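You operate a simulated robot arm through the tools that you are given. There is no shell and no other tool. Be economical: measure what you need, move in short steps, check, and stop when the job is done.

Carry out the task below with a simulated two-armed robot. There is one attempt and no reset: what you move stays moved.

## Task
Take the table refill bottle from the top of the grey counter and leave it on top of the flat white box there. Then put the grey bottle in the inside of the long blue tray. Then hold the hand vacuum on the middle of the wooden work top steady with one hand and press the vacuum button to switch it on with the other. Then stack the floors blue jug from the middle of the wooden work top on top of the TUB blue jug. Do these in the order given. Set down upright: refill bottle, grey bottle.

The check looks at the end state, three seconds after you hand in, the way a careful person would. Anything else that was tipped, shoved, dropped, spilled or broken makes it a failure.

## Robot
Two 7-joint arms with two-finger parallel grippers on one trunk, on a base that drives. Base frame: it is fixed to the floor where the robot stands at the start and does not move with it; the origin is under the middle of the robot, x ahead of it, y to its left, z up; the surface under the hand at the start is at about z = 860. Readings come in mm, rad, newtons and seconds.
The left shoulder is at the start at [20, 113, 1247], the right one opposite. With the tool pointing down near the work surface each hand reaches from about 200 to 600 mm from the robot's upright axis, wherever it stands, measured 20 degrees to its own side. Places, roughly: blue jug [3250, -1250, 1000]; flat white box [250, 0, 1000]; grey bottle [3000, -1500, 1000]; hand vacuum [3000, -1750, 1000]; inside of the long blue tray (50x20 cm) [3420, -340, 880]; refill bottle [250, -250, 1000]; vacuum button [2900, -1700, 1100]. Payload 1.57 kg a hand.
The tool frame of a hand sits at the grasp point between the pads (the TCP): z along the fingers, y along the line on which they close. The tips reach 30 mm beyond it. Largest opening 80 mm; finger width 17, thickness 12; the body of the gripper, 40 by 82 mm, starts 80 mm behind the TCP.
Orientation is told as [roll, pitch, yaw] about the base's x, y, z axes, in that order, counted from this pose: with the fingers straight down and closing along the base's y, the tool's x points along the base's -x, its y along +y and its z along -z.

## Interface
- The arms move only by the tool play_rows. It takes "left_increments", "right_increments" or both (then of equal length, played together; a hand with none holds still); each is a list of rows, each a list of 7 numbers: the opening in per cent of the stroke, from 0 (shut) to 100 (fully open), then the shift along the base's x, y, z in units of 30 mm (1.0 is 30 mm), then the turn, a rotation vector about the base's x, y, z in units of 5 degrees (1.0 is 5 degrees). In form: [[fingers, tx, ty, tz, ax, ay, az], ...]. A call has 1 to 8 rows; each row shifts and turns the commanded pose from where the row before left it. A call with a number of a shift or a turn outside -1 to 1 is refused whole. Each row takes 0.2 s and may step no farther than 50 mm and 0.15 rad from the row before; otherwise, or with a gripper value out of range, the whole call is refused. Where a pose cannot be reached the arm comes as near as it can. A force on the tool above 40 N (or 10 N above the force at the start of the call, whichever is more), or a blocked arm, ends the call early, and 0.2 s more pass. Each finger travels about 45 mm/s and halts on what it meets, pressing with about 30 N; the grip force reading is that of the motor and also rises with nothing between the fingers. The clock runs only during rows and for 0.2 s after the last one: add rows that do not move to give the fingers time. The reply holds the time, the measured pose of the TCP, the force on the tool along the base axes, the opening and the grip force, in the units named above and with some noise, with the torque about the TCP (base axes, N m) and any sound that the robot's microphone picked up.
- Cameras (640 x 400 px; columns grow to the right, rows downward): "scene" is now at [87.7, -33.3, 1364.7]; the picture's right is [-0.39, -0.92, 0.00], its down [-0.58, 0.24, -0.78] and it looks along [0.72, -0.30, -0.63] (base axes); focal length 214 px, centre (320, 200). "left" rides on the left gripper at [72, 7, -122] in its tool frame; the picture's right is [-0.09, 1.00, 0.00], its down [-0.84, -0.08, -0.54] and it looks along [-0.54, -0.05, 0.84] (tool axes); focal length 238 px, centre (320, 200). "right" rides on the right gripper at [72, -7, -122] in its tool frame; the picture's right is [0.09, 1.00, 0.00], its down [-0.84, 0.08, -0.54] and it looks along [-0.54, 0.05, 0.84] (tool axes); focal length 238 px, centre (320, 200).
- snapshot(camera): a new picture of that camera. It takes no simulated time.
- lift_body(by): slides the trunk up (or, below 0, down) by that many mm; the arms and the scene camera ride with it, the base frame stays. It gives what a move gives, with no picture.
- drive_base(legs): drives the robot by 1 to 6 legs, each [ahead, left, turn to the left] in mm, mm and rad, along the robot's own axes; the way and the turn of a leg run together, so that a leg with both is an arc; at most 1500 mm and 3.142 rad a leg. The arms and the cameras ride along, it lands a little off, and it stops where it bumps. It gives what a move gives.
- turn_head(pan, tilt): turns the head with the scene camera to pan (to the left, within 1.396 rad either way) and tilt (down, from -0.506 to 1.204), counted from straight ahead of the robot. It gives what a move gives.
- pixel_to_xyz(camera, pixels): there is no depth. For up to 12 entries [column, row, z] of the newest picture of that camera ("zoom" is the newest enlarged one), the place [x, y] in the base frame at which the ray of that pixel passes the height z, good to about 2 mm. It takes no simulated time.
- close_up(camera, box): a new picture of the part [left, top, right, bottom] of that camera's present view, enlarged. It takes no simulated time.
- finish_job(): hands the job in; it is judged then, once.

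Keep the steps short. Do not move on a guess: measure, check each grasp and each placing, and mend mistakes. In all there are 110 turns and 88 pictures (those below and enlarged ones count). Leave the grippers open and the arms clear of the work at the hand-in unless told otherwise, and finish with a single line.

The tools are called after "Emit:" by a JSON object that holds its "op" and its "data". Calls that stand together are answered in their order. play_rows: Moves the arms, as the interface text tells. Its arguments: {"type":"object","properties":{"left_increments":{"type":"array"},"right_increments":{"type":"array"}},"required":[]} The other tools are called the same way: lift_body (by) slides the trunk up or down; drive_base (legs) drives the base; turn_head (pan, tilt) turns the head that bears the scene camera; snapshot (camera) takes a picture; pixel_to_xyz (camera, pixels) gives the place at which the rays of pixels pass given heights; close_up (camera, box) takes an enlarged picture of a part of a camera's view; finish_job () hands the job in.

At the start:

```text
time_s: 0.0
left_ee_pos: [400.5, -7.6, 1260.9]
left_orientation: [-0.001, 0.0, 0.0]
left_force: [-0.2, 0.1, -0.3]
left_moment: [0.02, -0.02, -0.02]
left_width: 79.9
left_grip_force: 0.1
right_ee_pos: [394.8, -403.0, 1211.8]
right_orientation: [0.0, 0.0, 0.001]
right_force: [-0.3, -0.1, 0.1]
right_moment: [-0.03, -0.03, 0.03]
right_width: 80.0
right_grip_force: 0.0
trunk travel left (down, up): [-300.0, 270.0]
robot x, y, heading: [1.2, -0.4, 0.002]
head pan, tilt: [-0.4, 0.679]
```

scene: 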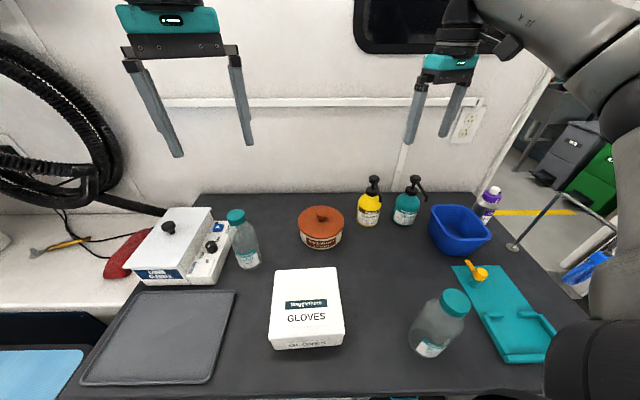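
right: 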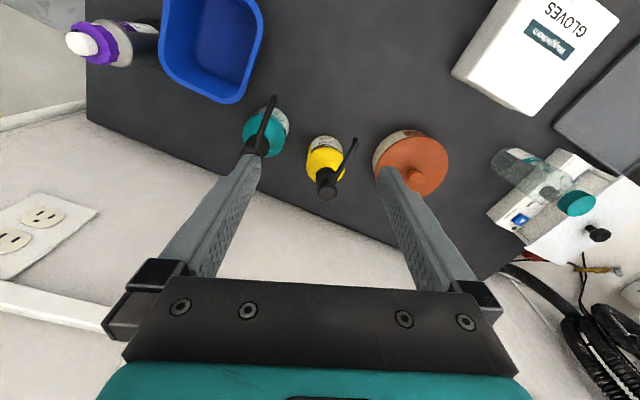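
left: 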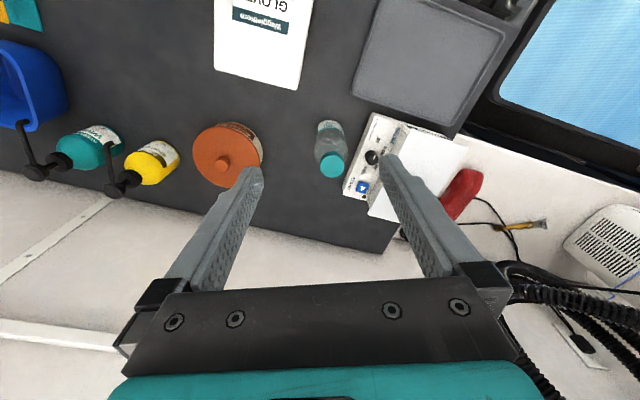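

I see a white GLOVES box at (307,308) and two teal-capped bottles, at (440,322) and (243,240). I'll enlarge both to read their labels.

Emit:
{"op": "close_up", "data": {"camera": "scene", "box": [380, 270, 500, 370]}}

Emit:
{"op": "close_up", "data": {"camera": "scene", "box": [190, 190, 310, 290]}}

Emit:
{"op": "pixel_to_xyz", "data": {"camera": "scene", "pixels": [[430, 350, 870], [455, 302, 1000], [275, 270, 900], [337, 268, 900], [345, 333, 900], [270, 338, 900], [250, 266, 860], [236, 215, 1000]]}}

```text
4.00 times, centred on (440, 320) of scene
```

zoom: 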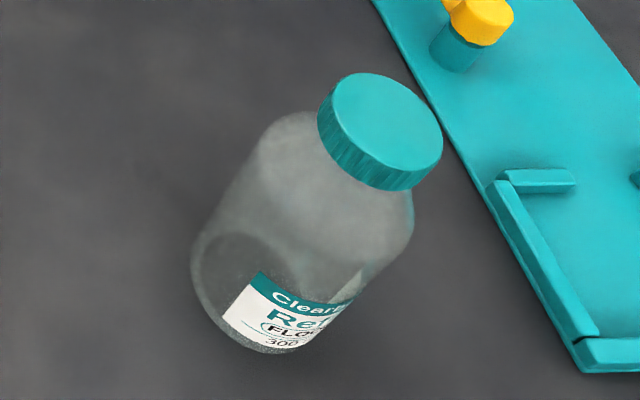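

```text
4.00 times, centred on (250, 240) of scene
```

zoom: 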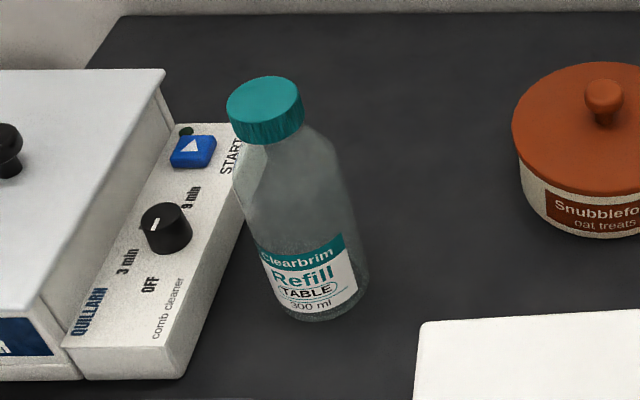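

```text
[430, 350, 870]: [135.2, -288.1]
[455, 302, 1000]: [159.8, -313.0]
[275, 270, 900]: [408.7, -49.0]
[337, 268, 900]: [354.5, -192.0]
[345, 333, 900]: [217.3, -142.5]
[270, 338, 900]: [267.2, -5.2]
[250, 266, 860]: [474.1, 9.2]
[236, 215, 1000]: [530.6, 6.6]
```

The TABLE bottle is the one at (243,240). I'll triangulate the cap and the box with the scene and left cameras.

Emit:
{"op": "close_up", "data": {"camera": "left", "box": [290, 100, 370, 200]}}

Emit:
{"op": "pixel_to_xyz", "data": {"camera": "scene", "pixels": [[235.5, 214.5, 960], [235.5, 214.5, 1000], [235.5, 214.5, 1040], [248, 270.5, 860], [275, 270, 880], [275, 270, 900], [275, 270, 920], [337, 268, 900], [345, 335, 900], [270, 338, 900]]}}

Emit:
{"op": "pixel_to_xyz", "data": {"camera": "left", "pixels": [[332, 167, 960], [332, 167, 1000], [332, 167, 1040], [330, 122, 860], [214, 69, 880], [214, 69, 900], [214, 69, 920], [296, 90, 900]]}}

```text
4.00 times, centred on (330, 150) of left
```

zoom: 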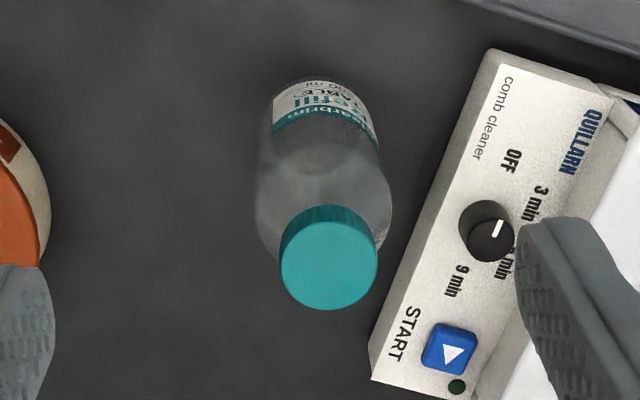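

```text
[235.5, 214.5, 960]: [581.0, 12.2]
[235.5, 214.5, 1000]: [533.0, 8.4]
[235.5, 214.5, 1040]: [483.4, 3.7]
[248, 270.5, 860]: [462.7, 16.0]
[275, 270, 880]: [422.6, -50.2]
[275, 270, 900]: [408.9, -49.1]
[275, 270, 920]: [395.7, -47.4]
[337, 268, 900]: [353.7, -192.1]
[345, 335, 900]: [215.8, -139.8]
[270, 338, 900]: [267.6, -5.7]
```

```text
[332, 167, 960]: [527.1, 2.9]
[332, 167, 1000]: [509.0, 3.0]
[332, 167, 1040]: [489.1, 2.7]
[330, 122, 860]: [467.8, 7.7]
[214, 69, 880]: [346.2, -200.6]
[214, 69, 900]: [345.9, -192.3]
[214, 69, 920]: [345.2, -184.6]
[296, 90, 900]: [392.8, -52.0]
```

The bottle stands upright at about (493,4) with its cap top at z≈1032. The box top is centred at about (306,-97), z≈908. I'll move the left hand above the bottle.

Emit:
{"op": "play_rows", "data": {"left_increments": [[100, 0.77, 0.097, -0.925, 0, 0, 0], [100, 0.77, 0.097, -0.925, 0, 0, 0], [100, 0.77, 0.097, -0.925, 0, 0, 0], [100, 0.77, 0.097, -0.925, 0, 0, 0]]}}

Emit:
{"op": "snapshot", "data": {"camera": "left"}}

Emit:
{"op": "snapshot", "data": {"camera": "scene"}}

```text
time_s: 1.0
left_ee_pos: [498.2, 2.9, 1145.4]
left_orientation: [0.0, 0.001, 0.001]
left_force: [0.2, -0.6, -0.1]
left_moment: [-0.02, 0.02, 0.01]
left_width: 79.8
left_grip_force: 0.2
right_ee_pos: [396.5, -402.9, 1211.3]
right_orientation: [-0.001, 0.0, -0.001]
right_force: [-0.9, 0.3, 0.1]
right_moment: [-0.02, -0.01, 0.01]
right_width: 80.0
right_grip_force: 0.0
trunk travel left (down, up): [-300.0, 270.0]
robot x, y, heading: [-1.3, -0.4, -0.001]
head pan, tilt: [-0.4, 0.679]
```

```text
81 pictures are left
```

left: 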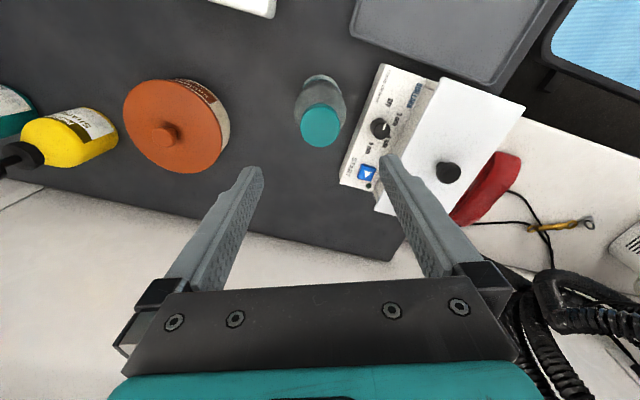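

```text
80 pictures are left
```

scene: 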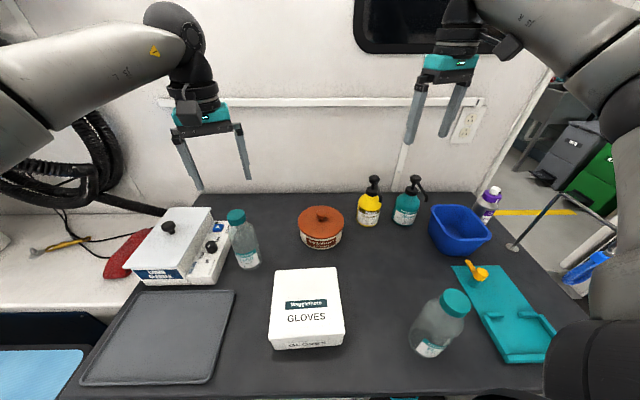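

Emit:
{"op": "pixel_to_xyz", "data": {"camera": "left", "pixels": [[320, 127, 1000], [320, 127, 1032], [320, 127, 1050], [322, 78, 860], [241, 145, 1000]]}}

```text
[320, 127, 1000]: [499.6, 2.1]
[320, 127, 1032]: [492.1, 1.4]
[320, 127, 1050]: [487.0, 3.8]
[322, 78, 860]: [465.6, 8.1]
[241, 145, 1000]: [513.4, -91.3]
```

The cap is confirmed at (492,2,1032). I'll lower straight over it to z≈1028 and stay open.

Emit:
{"op": "play_rows", "data": {"left_increments": [[100, -0.1, 0, -0.975, 0, 0, 0], [100, -0.1, 0, -0.975, 0, 0, 0], [100, 0, 0, -0.975, 0, 0, 0], [100, 0, 0, -0.95, 0, 0, 0], [100, 0, 0, 0, 0, 0, 0]]}}

Emit:
{"op": "snapshot", "data": {"camera": "left"}}

Emit:
{"op": "close_up", "data": {"camera": "scene", "box": [160, 160, 320, 290]}}

```text
time_s: 2.2
left_ee_pos: [488.1, 2.9, 1031.5]
left_orientation: [0.0, 0.0, 0.001]
left_force: [-0.4, -0.2, 1.0]
left_moment: [0.0, 0.01, 0.01]
left_width: 80.1
left_grip_force: 0.1
right_ee_pos: [396.0, -402.7, 1211.8]
right_orientation: [0.0, 0.002, -0.001]
right_force: [0.8, -0.6, 0.4]
right_moment: [0.0, 0.02, 0.0]
right_width: 80.1
right_grip_force: 0.0
trunk travel left (down, up): [-300.0, 270.0]
robot x, y, heading: [1.3, -1.2, -0.004]
head pan, tilt: [-0.4, 0.679]
```

```text
79 pictures are left
```

left: 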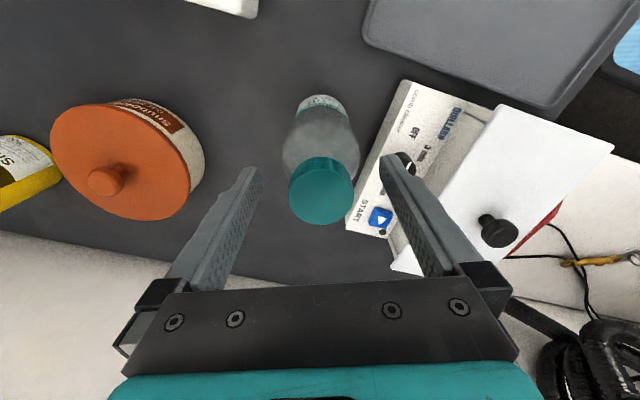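

```text
3.08 times, centred on (240, 225) of scene
```

zoom: 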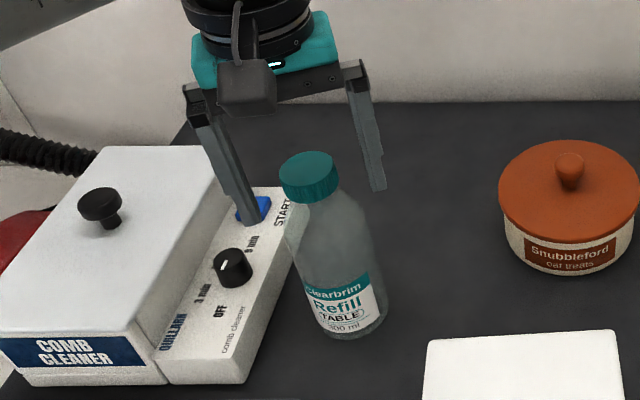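

The cap centre in the left view, (320,192), lies where the TCP projects, so it sits between the pads. I'll close.

Emit:
{"op": "play_rows", "data": {"left_increments": [[50, 0.1, 0, -0.1, 0, 0, 0], [30, 0, 0, 0, 0, 0, 0], [10, 0, 0, 0, 0, 0, 0], [10, 0, 0, 0, 0, 0, 0], [10, 0, 0, 0, 0, 0, 0]]}}

```text
time_s: 3.4
left_ee_pos: [490.6, 3.6, 1029.8]
left_orientation: [0.0, 0.0, 0.0]
left_force: [-0.7, -0.1, 2.2]
left_moment: [0.01, 0.05, 0.0]
left_width: 41.3
left_grip_force: 29.7
right_ee_pos: [396.5, -400.6, 1211.5]
right_orientation: [0.002, -0.001, 0.0]
right_force: [0.1, 0.0, 0.4]
right_moment: [0.01, -0.01, 0.02]
right_width: 80.0
right_grip_force: 0.2
trunk travel left (down, up): [-300.0, 270.0]
robot x, y, heading: [-0.8, -1.5, 0.005]
head pan, tilt: [-0.4, 0.679]
```

I have a grip 41 mm wide at about 30 N. I'll lift 90 mm and check.

Emit:
{"op": "play_rows", "data": {"left_increments": [[0, 0, 0, 0.5, 0, 0, 0], [0, 0, 0, 0.8, 0, 0, 0], [0, 0, 0, 0.9, 0, 0, 0], [0, 0, 0, 0.9, 0, 0, 0], [0, 0, 0, 0, 0, 0, 0]]}}

Emit:
{"op": "snapshot", "data": {"camera": "scene"}}

```text
time_s: 4.6
left_ee_pos: [490.7, 4.9, 1123.1]
left_orientation: [-0.001, 0.0, 0.0]
left_force: [0.6, 0.5, -0.6]
left_moment: [-0.02, -0.01, 0.02]
left_width: 36.9
left_grip_force: 29.9
right_ee_pos: [396.1, -400.9, 1210.4]
right_orientation: [-0.001, 0.0, 0.0]
right_force: [0.8, 0.1, 0.2]
right_moment: [0.0, 0.01, 0.0]
right_width: 80.1
right_grip_force: 0.0
trunk travel left (down, up): [-300.0, 270.0]
robot x, y, heading: [0.5, 1.4, 0.002]
head pan, tilt: [-0.4, 0.679]
```

```text
77 pictures are left
```

scene: 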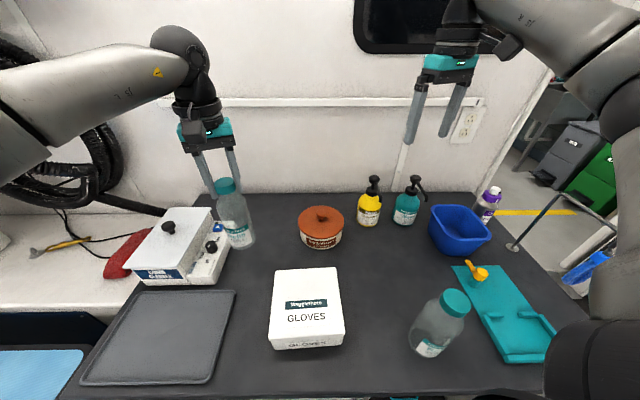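

The bottle is up, but the width went from 41 to 37. I'll check whether it slipped.

Emit:
{"op": "close_up", "data": {"camera": "scene", "box": [165, 110, 285, 260]}}

Emit:
{"op": "close_up", "data": {"camera": "left", "box": [200, 60, 440, 260]}}

```text
2.67 times, centred on (225, 185) of scene
```

zoom: 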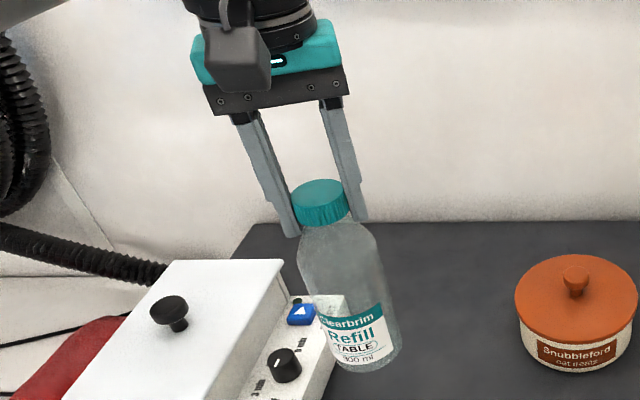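

```text
2.00 times, centred on (320, 160) of left
```

zoom: 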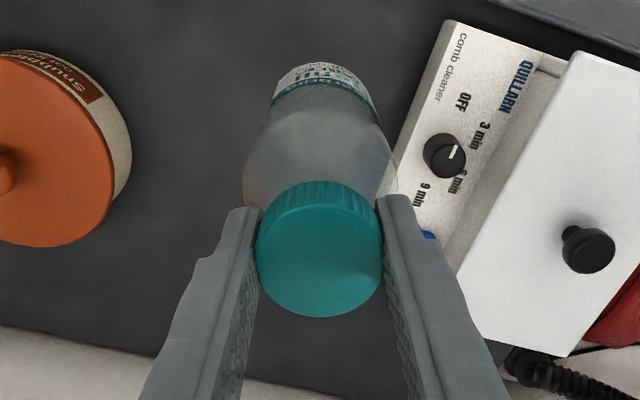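

The cap is firmly held and the bottle hangs upright. I'll carry it over the box centre.

Emit:
{"op": "play_rows", "data": {"left_increments": [[0, -0.88, -0.485, 0, 0, 0, 0], [0, -0.88, -0.485, 0, 0, 0, 0], [0, -0.88, -0.485, 0, 0, 0, 0], [0, -0.88, -0.485, 0, 0, 0, 0], [0, -0.88, -0.485, 0, 0, 0, 0], [0, -0.88, -0.485, 0, 0, 0, 0], [0, -0.88, -0.485, 0, 0, 0, 0], [0, 0, 0, 0, 0, 0, 0]]}}

Emit:
{"op": "snapshot", "data": {"camera": "scene"}}

Emit:
{"op": "snapshot", "data": {"camera": "left"}}

```text
time_s: 6.4
left_ee_pos: [304.0, -94.8, 1127.1]
left_orientation: [0.001, 0.0, 0.0]
left_force: [-0.3, 0.4, -0.4]
left_moment: [0.0, 0.04, 0.03]
left_width: 36.8
left_grip_force: 30.6
right_ee_pos: [395.6, -401.2, 1209.9]
right_orientation: [-0.001, -0.001, 0.001]
right_force: [-0.6, 0.1, -0.1]
right_moment: [-0.01, 0.04, 0.03]
right_width: 80.1
right_grip_force: 0.0
trunk travel left (down, up): [-300.0, 270.0]
robot x, y, heading: [0.6, 2.5, 0.0]
head pan, tilt: [-0.4, 0.679]
```

```text
74 pictures are left
```

scene: 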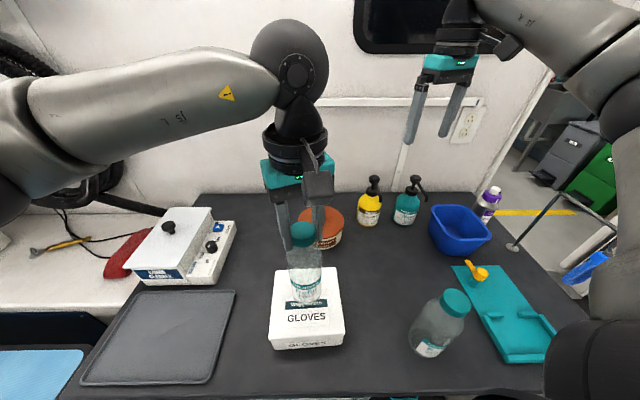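

```text
73 pictures are left
```

left: 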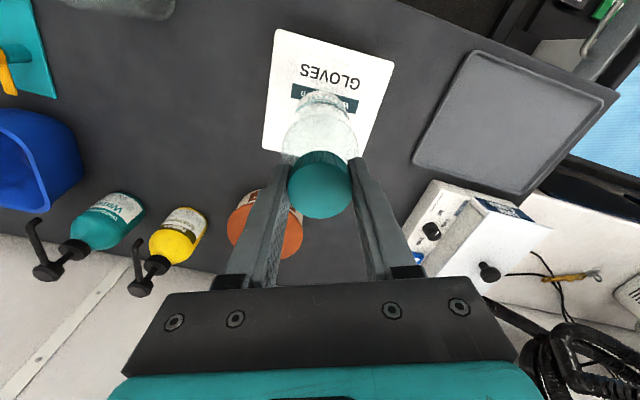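

I'm above the box. I'll lower slowly and watch the force.

Emit:
{"op": "play_rows", "data": {"left_increments": [[0, 0.05, 0, -0.7, 0, 0, 0], [0, 0, 0, -0.3, 0, 0, 0], [0, 0, 0, -0.15, 0, 0, 0], [0, 0, 0, 0, 0, 0, 0]]}}

Emit:
{"op": "close_up", "data": {"camera": "scene", "box": [240, 210, 380, 360]}}

```text
time_s: 7.0
left_ee_pos: [305.8, -95.9, 1104.5]
left_orientation: [-0.009, -0.005, -0.001]
left_force: [-3.7, 3.3, 16.7]
left_moment: [0.65, 0.7, 0.0]
left_width: 37.3
left_grip_force: 30.0
right_ee_pos: [396.1, -401.6, 1211.8]
right_orientation: [0.003, 0.0, 0.0]
right_force: [-0.3, -0.9, 0.3]
right_moment: [-0.02, 0.03, 0.0]
right_width: 80.1
right_grip_force: 0.0
trunk travel left (down, up): [-300.0, 270.0]
robot x, y, heading: [-2.0, -0.2, -0.003]
head pan, tilt: [-0.4, 0.679]
stopped in row 3 (left hand): the force on the tool passed its limit at 49 N (the readings are from after the stop); the commanded pose is now the measured one
```

```text
2.67 times, centred on (310, 285) of scene
```

zoom: 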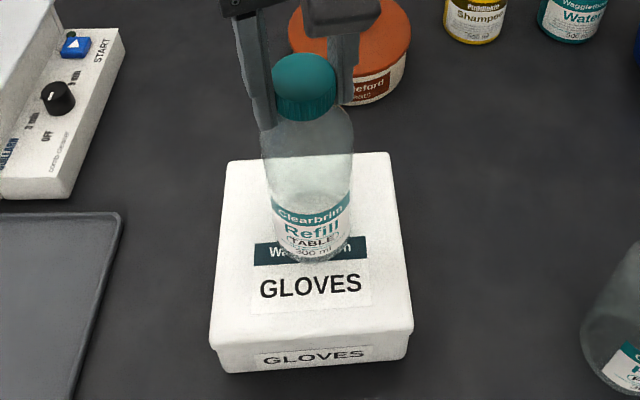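

There is contact and the bottle rests mid-box. I'll relieve the residual push slightly, then open slowly.

Emit:
{"op": "play_rows", "data": {"left_increments": [[0, 0, 0, 0.06, 0, 0, 0], [0, 0, 0, 0, 0, 0, 0]]}}

```text
time_s: 7.6
left_ee_pos: [305.6, -97.1, 1103.4]
left_orientation: [-0.009, -0.006, 0.002]
left_force: [-1.0, 1.8, 7.0]
left_moment: [0.43, 0.16, 0.03]
left_width: 37.1
left_grip_force: 29.8
right_ee_pos: [395.6, -400.3, 1211.7]
right_orientation: [0.0, -0.001, 0.0]
right_force: [-0.8, -0.7, 0.6]
right_moment: [-0.02, -0.02, -0.01]
right_width: 80.0
right_grip_force: 0.1
trunk travel left (down, up): [-300.0, 270.0]
robot x, y, heading: [-1.6, 0.7, -0.0]
head pan, tilt: [-0.4, 0.679]
```

Emit:
{"op": "play_rows", "data": {"left_increments": [[50, 0, 0, 0, 0, 0, 0], [60, 0, 0, 0, 0, 0, 0], [100, 0, 0, 0, 0, 0, 0], [100, 0, 0, 0, 0, 0, 0], [100, 0, 0, 0.5, 0, 0, 0], [100, 0, 0, 1, 0, 0, 0], [100, 0, 0, 1, 0, 0, 0], [100, 0, 0, 1, 0, 0, 0]]}}

Emit:
{"op": "snapshot", "data": {"camera": "scene"}}

```text
time_s: 9.4
left_ee_pos: [306.5, -96.8, 1208.0]
left_orientation: [-0.008, -0.007, 0.001]
left_force: [0.1, 0.0, 0.2]
left_moment: [-0.01, 0.01, 0.02]
left_width: 79.9
left_grip_force: 0.0
right_ee_pos: [395.9, -402.4, 1212.0]
right_orientation: [0.0, 0.0, 0.0]
right_force: [0.3, -0.8, -0.1]
right_moment: [-0.01, 0.0, -0.02]
right_width: 80.0
right_grip_force: 0.0
trunk travel left (down, up): [-300.0, 270.0]
robot x, y, heading: [-2.1, -1.9, 0.002]
head pan, tilt: [-0.4, 0.679]
```

```text
71 pictures are left
```

scene: 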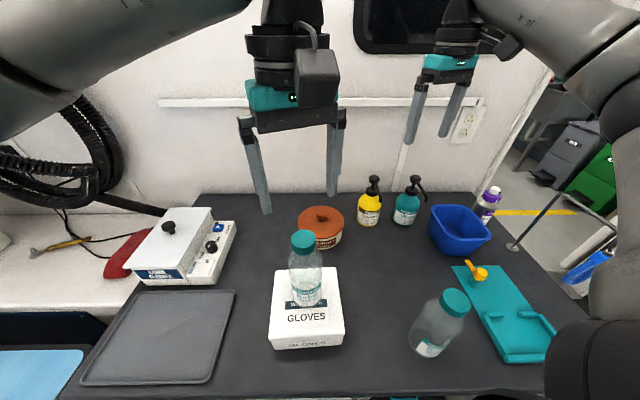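

The bottle stands upright on the box. Next I'll look to the right and behind to plan the drive to the wooden work top.

Emit:
{"op": "turn_head", "data": {"pan": -1.1, "tilt": 0.3}}

Emit:
{"op": "snapshot", "data": {"camera": "scene"}}

Emit:
{"op": "turn_head", "data": {"pan": 1.3, "tilt": 0.5}}

Emit:
{"op": "snapshot", "data": {"camera": "scene"}}

```text
time_s: 10.5
left_ee_pos: [306.3, -96.4, 1207.8]
left_orientation: [-0.007, -0.006, 0.0]
left_force: [0.3, -0.1, 0.3]
left_moment: [0.01, 0.01, -0.01]
left_width: 79.9
left_grip_force: 0.1
right_ee_pos: [397.0, -400.5, 1210.5]
right_orientation: [0.0, -0.001, -0.001]
right_force: [0.7, -0.7, -0.3]
right_moment: [0.05, -0.01, 0.0]
right_width: 79.9
right_grip_force: 0.0
trunk travel left (down, up): [-300.0, 270.0]
robot x, y, heading: [-1.0, -0.3, -0.007]
head pan, tilt: [-1.1, 0.3]
```

```text
70 pictures are left
```

scene: 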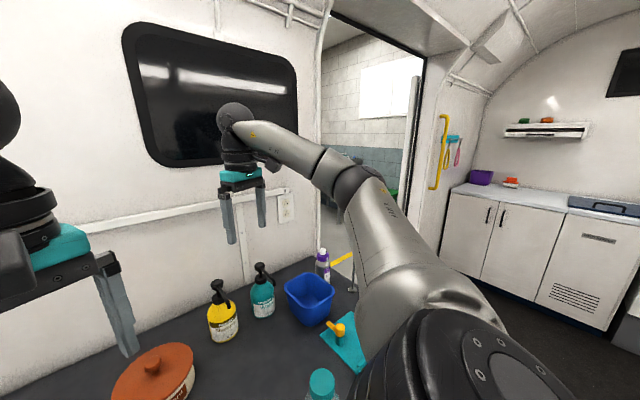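

```text
time_s: 12.7
left_ee_pos: [306.8, -96.9, 1208.6]
left_orientation: [-0.006, -0.007, 0.0]
left_force: [0.8, -0.7, 0.3]
left_moment: [0.02, 0.0, -0.04]
left_width: 80.0
left_grip_force: 0.1
right_ee_pos: [396.0, -401.8, 1211.5]
right_orientation: [-0.001, 0.0, 0.001]
right_force: [0.4, -0.1, -0.4]
right_moment: [0.04, -0.01, 0.0]
right_width: 80.2
right_grip_force: 0.1
trunk travel left (down, up): [-300.0, 270.0]
robot x, y, heading: [2.9, 1.5, -0.0]
head pan, tilt: [1.3, 0.499]
```

```text
69 pictures are left
```

scene: 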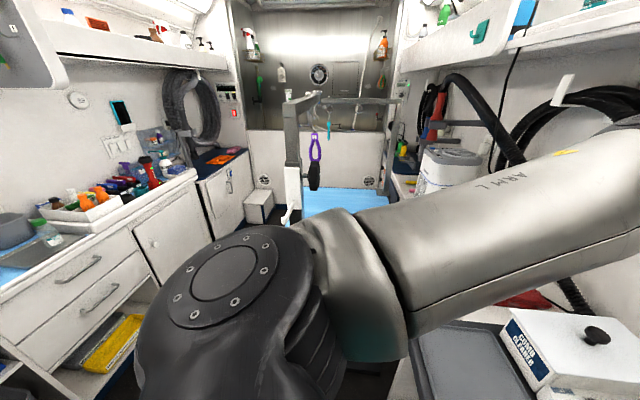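

The robot is inside a van with a doorway to the right in the +x wall. I'll measure the rear counter edge from this picture.

Emit:
{"op": "pixel_to_xyz", "data": {"camera": "scene", "pixels": [[20, 295, 880], [195, 172, 880], [60, 390, 100], [500, 330, 860]]}}

Emit:
{"op": "turn_head", "data": {"pan": -1.39, "tilt": 0.65}}

Emit:
{"op": "snapshot", "data": {"camera": "scene"}}

```text
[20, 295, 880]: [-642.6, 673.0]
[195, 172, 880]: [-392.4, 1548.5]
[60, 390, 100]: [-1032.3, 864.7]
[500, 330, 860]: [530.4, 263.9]
```

```text
time_s: 15.1
left_ee_pos: [307.9, -96.5, 1208.3]
left_orientation: [-0.008, -0.007, 0.001]
left_force: [-0.3, 0.6, 0.3]
left_moment: [-0.02, -0.02, -0.01]
left_width: 80.0
left_grip_force: 0.2
right_ee_pos: [396.8, -400.6, 1211.0]
right_orientation: [0.001, 0.0, 0.001]
right_force: [0.0, -0.2, 0.3]
right_moment: [0.0, 0.03, 0.02]
right_width: 80.0
right_grip_force: 0.0
trunk travel left (down, up): [-300.0, 270.0]
robot x, y, heading: [4.0, -1.0, -0.003]
head pan, tilt: [-1.389, 0.649]
```

```text
68 pictures are left
```

scene: 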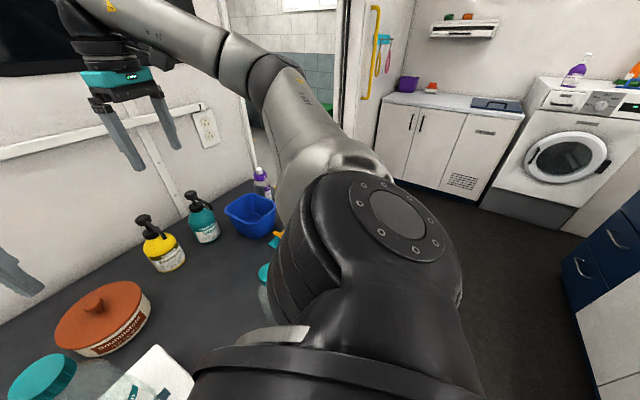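

Emit:
{"op": "pixel_to_xyz", "data": {"camera": "scene", "pixels": [[384, 177, 0], [480, 203, 0], [570, 237, 0], [563, 265, 100], [605, 395, 0], [596, 380, 50], [335, 100, 500], [245, 95, 900], [345, 100, 900]]}}

```text
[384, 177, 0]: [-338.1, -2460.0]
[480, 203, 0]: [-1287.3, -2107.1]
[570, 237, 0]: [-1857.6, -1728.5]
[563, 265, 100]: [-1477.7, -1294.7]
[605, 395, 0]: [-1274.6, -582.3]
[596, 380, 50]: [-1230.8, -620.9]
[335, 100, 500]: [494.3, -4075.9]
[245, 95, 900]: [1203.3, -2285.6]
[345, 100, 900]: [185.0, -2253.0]
```

The van's walls are yawed about -0.39 rad. The counter-side wall lies 755 mm along its normal, with a doorway about 820 mm wide centred near (294,-1270). I'll back away, align with the wall, slide right in front of the door, and look.

Emit:
{"op": "drive_base", "data": {"legs": [[-300, 0, 0], [0, 0, -0.39], [0, -950, 0]]}}

Emit:
{"op": "turn_head", "data": {"pan": 0, "tilt": 0.35}}

Emit:
{"op": "snapshot", "data": {"camera": "scene"}}

```text
time_s: 22.9
left_ee_pos: [-415.5, -1074.9, 1207.7]
left_orientation: [-0.007, -0.006, -0.384]
left_force: [-0.2, -0.2, -0.6]
left_moment: [0.0, -0.01, -0.01]
left_width: 80.0
left_grip_force: 0.0
right_ee_pos: [-446.6, -1391.7, 1211.2]
right_orientation: [0.0, 0.0, -0.384]
right_force: [-0.3, -0.7, -0.4]
right_moment: [0.01, 0.03, 0.03]
right_width: 79.9
right_grip_force: 0.1
trunk travel left (down, up): [-300.0, 270.0]
robot x, y, heading: [-661.5, -871.7, -0.384]
head pan, tilt: [-1.389, 0.649]
```

```text
time_s: 24.4
left_ee_pos: [-414.2, -1075.4, 1207.3]
left_orientation: [-0.007, -0.007, -0.384]
left_force: [-0.1, 0.1, -0.7]
left_moment: [0.0, -0.01, 0.03]
left_width: 80.0
left_grip_force: 0.0
right_ee_pos: [-445.3, -1392.2, 1210.4]
right_orientation: [-0.001, -0.001, -0.385]
right_force: [-0.7, 0.1, 1.0]
right_moment: [0.02, -0.02, -0.01]
right_width: 80.1
right_grip_force: 0.1
trunk travel left (down, up): [-300.0, 270.0]
robot x, y, heading: [-660.3, -870.5, -0.384]
head pan, tilt: [0.0, 0.351]
```

```text
67 pictures are left
```

scene: 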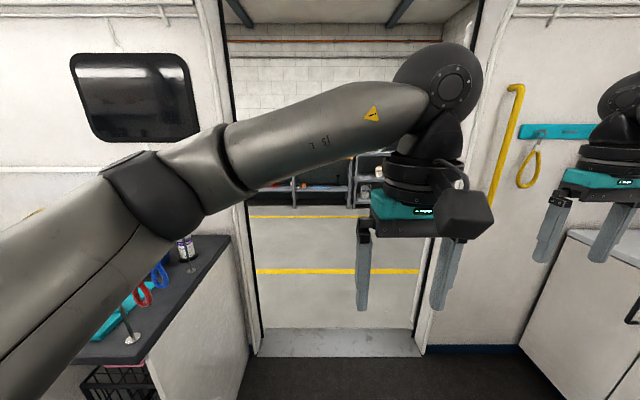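

The door is ahead. I'll measure its threshold on the floor.

Emit:
{"op": "pixel_to_xyz", "data": {"camera": "scene", "pixels": [[256, 356, 0], [424, 356, 0], [262, 328, 0], [412, 328, 0], [340, 270, 0], [410, 216, 0]]}}

```text
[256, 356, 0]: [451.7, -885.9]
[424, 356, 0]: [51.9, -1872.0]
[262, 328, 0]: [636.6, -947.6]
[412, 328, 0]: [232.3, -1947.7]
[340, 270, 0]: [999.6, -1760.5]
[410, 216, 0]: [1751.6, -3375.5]
```

The door is 1064 mm wide, with its centre 130 mm to my right and 1036 mm ahead. I'll bring both hands to ±~150 lateral, then drive through.

Emit:
{"op": "play_rows", "data": {"left_increments": [[100, 0.37, 0.9, 0, 0, 0, 0], [100, 0.37, 0.9, 0, 0, 0, 0], [100, 0.37, 0.9, 0, 0, 0, 0], [100, 0.37, 0.9, 0, 0, 0, 0], [100, 0.37, 0.9, 0, 0, 0, 0], [100, 0.37, 0.9, 0, 0, 0, 0], [100, 0.37, 0.9, 0, 0, 0, 0], [100, 0.37, 0.9, 0, 0, 0, 0]], "right_increments": [[100, 0.37, 0.9, 0, 0, 0, 0], [100, 0.37, 0.9, 0, 0, 0, 0], [100, 0.37, 0.9, 0, 0, 0, 0], [100, 0.37, 0.9, 0, 0, 0, 0], [100, 0.37, 0.9, 0, 0, 0, 0], [100, 0.37, 0.9, 0, 0, 0, 0], [100, 0.37, 0.9, 0, 0, 0, 0], [100, 0.37, 0.9, 0, 0, 0, 0]]}}

Emit:
{"op": "drive_base", "data": {"legs": [[0, -130, 0], [1500, 0, 0], [200, 0, 0]]}}

Emit:
{"op": "snapshot", "data": {"camera": "scene"}}

```text
time_s: 26.2
left_ee_pos: [-324.8, -858.8, 1208.4]
left_orientation: [-0.011, -0.004, -0.384]
left_force: [0.7, -0.5, -0.4]
left_moment: [-0.03, 0.03, 0.01]
left_width: 80.0
left_grip_force: 0.0
right_ee_pos: [-357.5, -1176.0, 1211.7]
right_orientation: [0.0, 0.003, -0.387]
right_force: [0.4, -0.5, -0.5]
right_moment: [0.01, 0.01, -0.01]
right_width: 79.9
right_grip_force: 0.0
trunk travel left (down, up): [-300.0, 270.0]
robot x, y, heading: [-661.7, -872.2, -0.379]
head pan, tilt: [0.0, 0.351]
```

```text
time_s: 35.8
left_ee_pos: [1187.4, -1694.3, 1208.6]
left_orientation: [-0.007, -0.005, -0.442]
left_force: [0.4, 1.0, 0.1]
left_moment: [0.0, 0.03, -0.01]
left_width: 79.9
left_grip_force: 0.0
right_ee_pos: [1135.9, -2009.2, 1209.7]
right_orientation: [0.0, 0.001, -0.443]
right_force: [-1.0, -0.4, -0.2]
right_moment: [-0.01, 0.01, 0.01]
right_width: 80.2
right_grip_force: 0.0
trunk travel left (down, up): [-300.0, 270.0]
robot x, y, heading: [851.2, -1685.6, -0.439]
head pan, tilt: [0.0, 0.351]
```

```text
66 pictures are left
```

scene: 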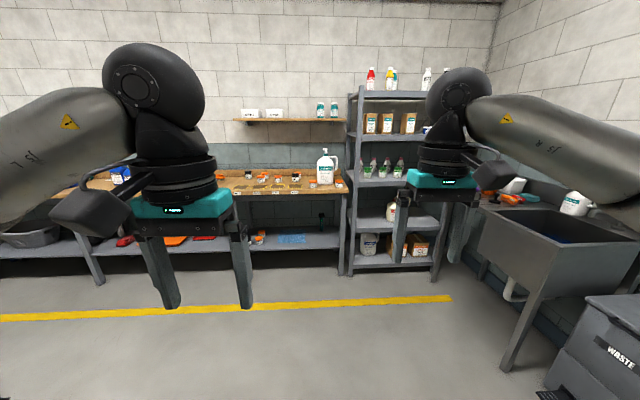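

I'm through the door and can see a wooden bench along the far wall. I'll pan left to see its middle.

Emit:
{"op": "turn_head", "data": {"pan": 0.6, "tilt": 0.35}}

Emit:
{"op": "snapshot", "data": {"camera": "scene"}}

```text
time_s: 36.8
left_ee_pos: [1186.3, -1693.1, 1208.7]
left_orientation: [-0.008, -0.008, -0.443]
left_force: [-0.3, -0.7, -0.6]
left_moment: [0.04, 0.01, 0.03]
left_width: 79.9
left_grip_force: 0.1
right_ee_pos: [1135.5, -2008.7, 1211.0]
right_orientation: [0.0, 0.0, -0.442]
right_force: [-0.6, -1.3, 0.6]
right_moment: [-0.01, 0.01, 0.01]
right_width: 79.9
right_grip_force: 0.1
trunk travel left (down, up): [-300.0, 270.0]
robot x, y, heading: [846.8, -1684.0, -0.443]
head pan, tilt: [0.6, 0.351]
```

```text
65 pictures are left
```

scene: 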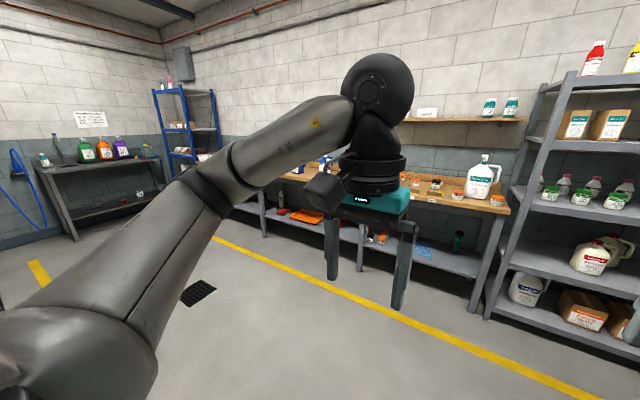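

Emit:
{"op": "pixel_to_xyz", "data": {"camera": "scene", "pixels": [[508, 214, 880], [415, 199, 880], [282, 179, 880], [475, 305, 0], [265, 237, 0]]}}

```text
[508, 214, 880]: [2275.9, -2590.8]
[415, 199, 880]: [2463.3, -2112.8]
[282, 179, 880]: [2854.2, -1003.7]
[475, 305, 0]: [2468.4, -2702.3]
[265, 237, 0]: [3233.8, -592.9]
```

The bench front edge runs along n≈3072, with normal yaw about -0.37. I'll align, move left to the bench middle and approach, leaving about 400 mm.

Emit:
{"op": "drive_base", "data": {"legs": [[0, 0, 0.07], [0, 900, 0], [1200, 0, 0]]}}

Emit:
{"op": "turn_head", "data": {"pan": 0, "tilt": 0.6}}

Emit:
{"op": "snapshot", "data": {"camera": "scene"}}

```text
time_s: 47.8
left_ee_pos: [2666.9, -1327.3, 1208.9]
left_orientation: [-0.007, -0.007, -0.403]
left_force: [-0.4, -0.1, 0.0]
left_moment: [0.01, 0.0, -0.02]
left_width: 80.1
left_grip_force: 0.0
right_ee_pos: [2628.4, -1642.4, 1211.2]
right_orientation: [0.0, 0.0, -0.402]
right_force: [0.6, 0.4, 0.0]
right_moment: [-0.01, 0.0, -0.02]
right_width: 80.2
right_grip_force: 0.0
trunk travel left (down, up): [-300.0, 270.0]
robot x, y, heading: [2332.2, -1333.3, -0.4]
head pan, tilt: [0.6, 0.351]
```

```text
time_s: 48.8
left_ee_pos: [2667.8, -1327.2, 1209.7]
left_orientation: [-0.008, -0.006, -0.4]
left_force: [0.0, 0.1, -0.3]
left_moment: [0.0, -0.01, 0.0]
left_width: 79.9
left_grip_force: 0.1
right_ee_pos: [2627.1, -1642.1, 1210.7]
right_orientation: [0.0, 0.0, -0.404]
right_force: [0.1, -0.8, -1.1]
right_moment: [-0.02, 0.01, -0.01]
right_width: 79.8
right_grip_force: 0.1
trunk travel left (down, up): [-300.0, 270.0]
robot x, y, heading: [2333.6, -1330.8, -0.4]
head pan, tilt: [0.0, 0.6]
```

```text
64 pictures are left
```

scene: 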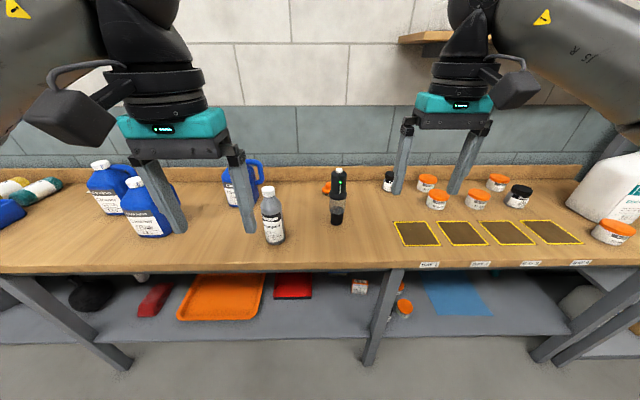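

I can see the grey bottle at (273,215), the black hand vacuum at (337,195), and three blue jugs on the left. I'll enlarge them.

Emit:
{"op": "close_up", "data": {"camera": "scene", "box": [70, 140, 290, 270]}}

Emit:
{"op": "close_up", "data": {"camera": "scene", "box": [290, 150, 390, 240]}}

Emit:
{"op": "pixel_to_xyz", "data": {"camera": "scene", "pixels": [[273, 243, 880], [337, 222, 880], [150, 236, 880], [240, 205, 880], [110, 213, 880], [380, 267, 880], [200, 272, 880]]}}

```text
2.91 times, centred on (180, 205) of scene
```

zoom: 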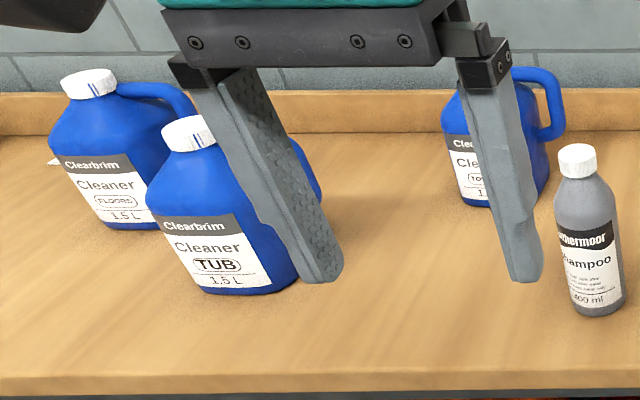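

```text
4.44 times, centred on (340, 195) of scene
```

zoom: 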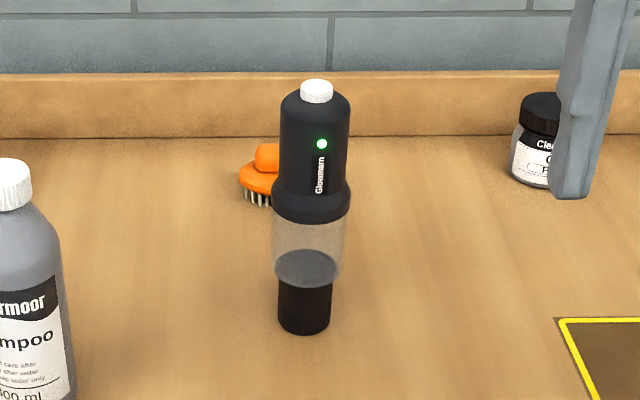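

```text
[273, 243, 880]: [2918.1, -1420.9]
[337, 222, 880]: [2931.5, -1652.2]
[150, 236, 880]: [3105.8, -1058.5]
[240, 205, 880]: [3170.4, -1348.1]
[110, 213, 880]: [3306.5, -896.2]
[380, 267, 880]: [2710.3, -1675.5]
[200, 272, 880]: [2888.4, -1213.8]
```

The labels read FLOORS on the far-left jug and TUB on the near jug; the third is partly hidden. The grey shampoo bottle comes first. I'll move 150 mm closer and take the left hand camera view.

Emit:
{"op": "drive_base", "data": {"legs": [[150, 0, 0.02]]}}

Emit:
{"op": "snapshot", "data": {"camera": "left"}}

Emit:
{"op": "snapshot", "data": {"camera": "scene"}}

```text
time_s: 50.2
left_ee_pos: [2810.5, -1380.7, 1208.5]
left_orientation: [-0.008, -0.006, -0.386]
left_force: [0.1, 0.1, -0.2]
left_moment: [-0.01, 0.03, -0.01]
left_width: 80.2
left_grip_force: 0.0
right_ee_pos: [2777.3, -1697.2, 1211.0]
right_orientation: [0.0, -0.001, -0.383]
right_force: [0.3, -0.2, 0.1]
right_moment: [0.02, 0.0, -0.01]
right_width: 80.4
right_grip_force: 0.1
trunk travel left (down, up): [-300.0, 270.0]
robot x, y, heading: [2477.4, -1388.6, -0.383]
head pan, tilt: [0.0, 0.6]
```

```text
61 pictures are left
```

left: 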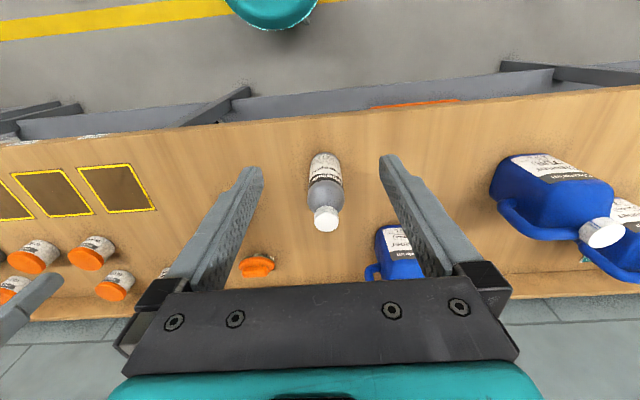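

```text
60 pictures are left
```

scene: 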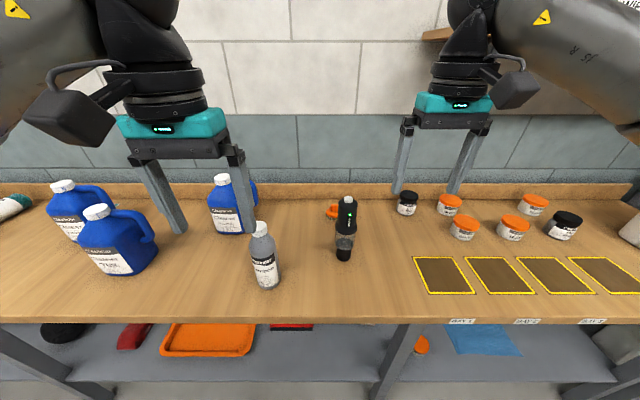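

Next I'll triangulate the bottle cap, the button and the third jug, and read the third jug's label.

Emit:
{"op": "close_up", "data": {"camera": "scene", "box": [190, 160, 310, 300]}}

Emit:
{"op": "pixel_to_xyz", "data": {"camera": "scene", "pixels": [[261, 226, 1020], [261, 226, 1060], [261, 226, 1100], [266, 287, 870], [343, 260, 870], [345, 200, 1080], [345, 200, 1120]]}}

Emit:
{"op": "pixel_to_xyz", "data": {"camera": "left", "pixels": [[326, 220, 1020], [326, 220, 1060], [326, 220, 1100], [325, 155, 870], [394, 165, 1179]]}}

```text
2.86 times, centred on (250, 230) of scene
```

zoom: 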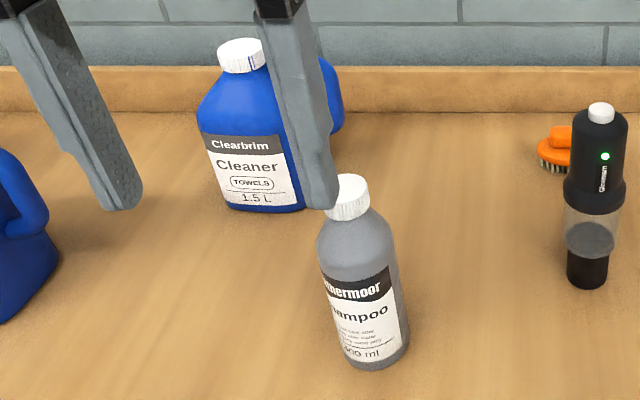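

```text
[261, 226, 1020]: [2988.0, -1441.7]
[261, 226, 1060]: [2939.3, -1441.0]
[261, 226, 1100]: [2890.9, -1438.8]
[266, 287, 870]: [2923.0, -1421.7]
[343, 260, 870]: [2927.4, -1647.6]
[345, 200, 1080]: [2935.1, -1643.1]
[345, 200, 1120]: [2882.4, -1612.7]
```

```text
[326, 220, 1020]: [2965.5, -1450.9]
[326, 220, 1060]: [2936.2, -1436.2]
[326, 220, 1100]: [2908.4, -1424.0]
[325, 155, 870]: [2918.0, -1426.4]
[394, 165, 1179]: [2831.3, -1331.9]
```

The third jug says TOWELS, so the FLOORS jug is the far-left one. The grey bottle's cap is at (2938,-1440) with its top at z≈1060. I'll move the left hand above it.

Emit:
{"op": "play_rows", "data": {"left_increments": [[100, 0.857, -0.393, -0.653, 0, 0, 0], [100, 0.857, -0.393, -0.653, 0, 0, 0], [100, 0.857, -0.393, -0.653, 0, 0, 0], [100, 0.857, -0.393, -0.653, 0, 0, 0], [100, 0.857, -0.393, -0.653, 0, 0, 0], [100, 0, 0, 0, 0, 0, 0]]}}

Emit:
{"op": "snapshot", "data": {"camera": "left"}}

Emit:
{"op": "pixel_to_xyz", "data": {"camera": "left", "pixels": [[320, 165, 1060]]}}

```text
time_s: 51.6
left_ee_pos: [2939.4, -1437.4, 1107.7]
left_orientation: [-0.006, -0.006, -0.383]
left_force: [0.3, 0.2, 0.7]
left_moment: [-0.02, 0.04, 0.03]
left_width: 80.0
left_grip_force: 0.2
right_ee_pos: [2776.6, -1695.9, 1210.7]
right_orientation: [0.001, -0.001, -0.383]
right_force: [-0.3, -0.2, 0.1]
right_moment: [0.01, -0.03, -0.02]
right_width: 79.8
right_grip_force: 0.1
trunk travel left (down, up): [-300.0, 270.0]
robot x, y, heading: [2469.2, -1388.3, -0.381]
head pan, tilt: [0.0, 0.6]
```

```text
58 pictures are left
```

left: 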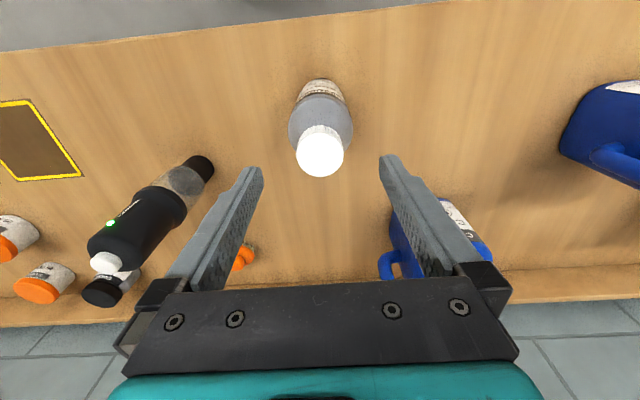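

```text
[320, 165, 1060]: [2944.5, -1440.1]
```

The cap is centred under the hand. I'll lower 41 mm and close on the cap.

Emit:
{"op": "play_rows", "data": {"left_increments": [[100, 0.03, -0.03, -0.7, 0, 0, 0], [100, 0, 0, -0.66, 0, 0, 0], [60, 0, 0, 0, 0, 0, 0], [30, 0, 0, 0, 0, 0, 0], [0, 0, 0, 0, 0, 0, 0], [0, 0, 0, 0, 0, 0, 0], [0, 0, 0, 0, 0, 0, 0], [0, 0, 0, 0, 0, 0, 0]]}}

Emit:
{"op": "snapshot", "data": {"camera": "left"}}

```text
time_s: 53.4
left_ee_pos: [2940.1, -1438.1, 1069.9]
left_orientation: [-0.006, -0.006, -0.383]
left_force: [1.0, 2.2, 0.4]
left_moment: [0.41, -0.15, -0.04]
left_width: 33.3
left_grip_force: 30.1
right_ee_pos: [2776.0, -1696.2, 1211.3]
right_orientation: [0.001, -0.002, -0.384]
right_force: [1.4, 0.2, -0.4]
right_moment: [0.01, 0.04, -0.02]
right_width: 80.0
right_grip_force: 0.1
trunk travel left (down, up): [-300.0, 270.0]
robot x, y, heading: [2474.0, -1391.1, -0.386]
head pan, tilt: [0.0, 0.6]
```

```text
57 pictures are left
```

left: 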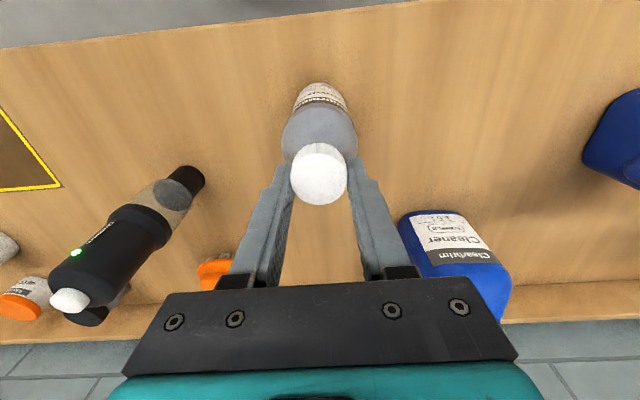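

The cap is gripped at 33 mm. I'll lift 80 mm and check it, then back off the bench.

Emit:
{"op": "play_rows", "data": {"left_increments": [[0, 0, 0, 0.5, 0, 0, 0], [0, 0, 0, 0.8, 0, 0, 0], [0, 0, 0, 0.9, 0, 0, 0], [0, 0, 0, 0.5, 0, 0, 0], [0, 0, 0, 0, 0, 0, 0]]}}

Emit:
{"op": "close_up", "data": {"camera": "scene", "box": [160, 100, 400, 300]}}

```text
time_s: 54.6
left_ee_pos: [2938.7, -1438.5, 1149.8]
left_orientation: [-0.005, -0.007, -0.383]
left_force: [-0.5, 0.8, -3.2]
left_moment: [-0.01, 0.0, 0.0]
left_width: 33.4
left_grip_force: 31.0
right_ee_pos: [2778.1, -1696.8, 1212.0]
right_orientation: [0.001, 0.0, -0.384]
right_force: [0.6, 0.0, -0.5]
right_moment: [0.0, -0.02, 0.0]
right_width: 80.4
right_grip_force: 0.1
trunk travel left (down, up): [-300.0, 270.0]
robot x, y, heading: [2477.8, -1389.1, -0.38]
head pan, tilt: [0.0, 0.6]
```

```text
2.00 times, centred on (280, 200) of scene
```

zoom: 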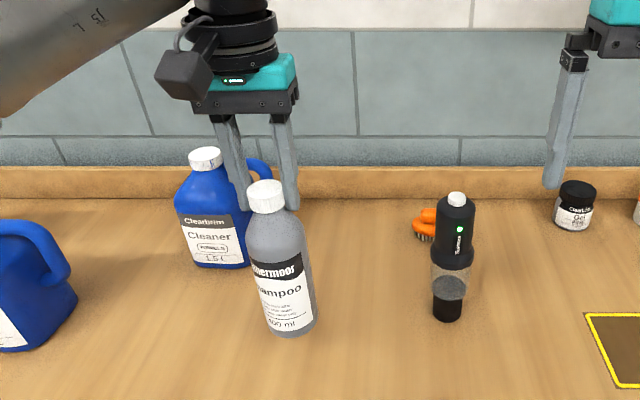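

It is held securely and upright. I'll back off 320 mm and slide left 1000 mm.

Emit:
{"op": "drive_base", "data": {"legs": [[-320, 0, 0], [0, 1000, 0]]}}

Emit:
{"op": "snapshot", "data": {"camera": "scene"}}

```text
time_s: 61.4
left_ee_pos: [3005.4, -403.0, 1150.6]
left_orientation: [-0.008, -0.006, -0.366]
left_force: [0.0, 0.9, -5.0]
left_moment: [0.03, -0.02, 0.02]
left_width: 33.3
left_grip_force: 29.7
right_ee_pos: [2848.5, -664.4, 1211.4]
right_orientation: [0.0, 0.0, -0.366]
right_force: [-0.6, -0.7, 0.0]
right_moment: [0.0, 0.03, 0.03]
right_width: 79.8
right_grip_force: 0.1
trunk travel left (down, up): [-300.0, 270.0]
robot x, y, heading: [2536.1, -363.2, -0.366]
head pan, tilt: [0.0, 0.6]
```

```text
55 pictures are left
```

scene: 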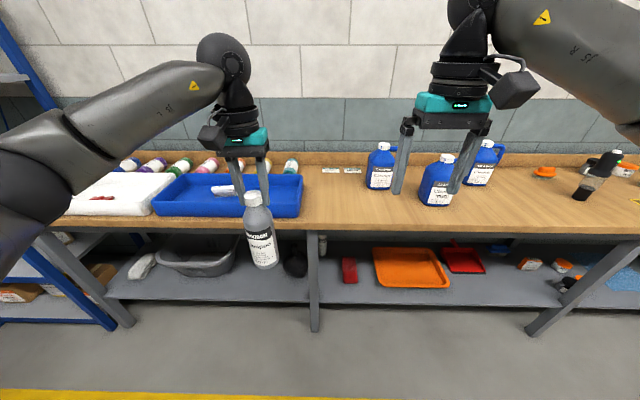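

The long blue tray is ahead-left. I'll enlarge it and measure.

Emit:
{"op": "close_up", "data": {"camera": "scene", "box": [130, 140, 320, 240]}}

Emit:
{"op": "pixel_to_xyz", "data": {"camera": "scene", "pixels": [[152, 197, 930], [301, 200, 930], [177, 174, 930], [303, 176, 930], [156, 215, 875], [300, 217, 875], [300, 230, 870]]}}

```text
3.37 times, centred on (225, 190) of scene
```

zoom: 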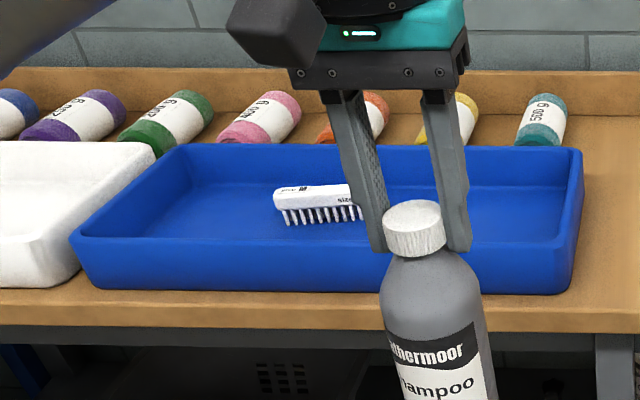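

```text
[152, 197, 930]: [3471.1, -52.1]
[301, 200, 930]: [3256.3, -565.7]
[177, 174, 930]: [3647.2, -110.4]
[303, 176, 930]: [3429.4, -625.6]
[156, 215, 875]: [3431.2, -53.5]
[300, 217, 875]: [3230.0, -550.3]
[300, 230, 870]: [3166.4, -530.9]
```

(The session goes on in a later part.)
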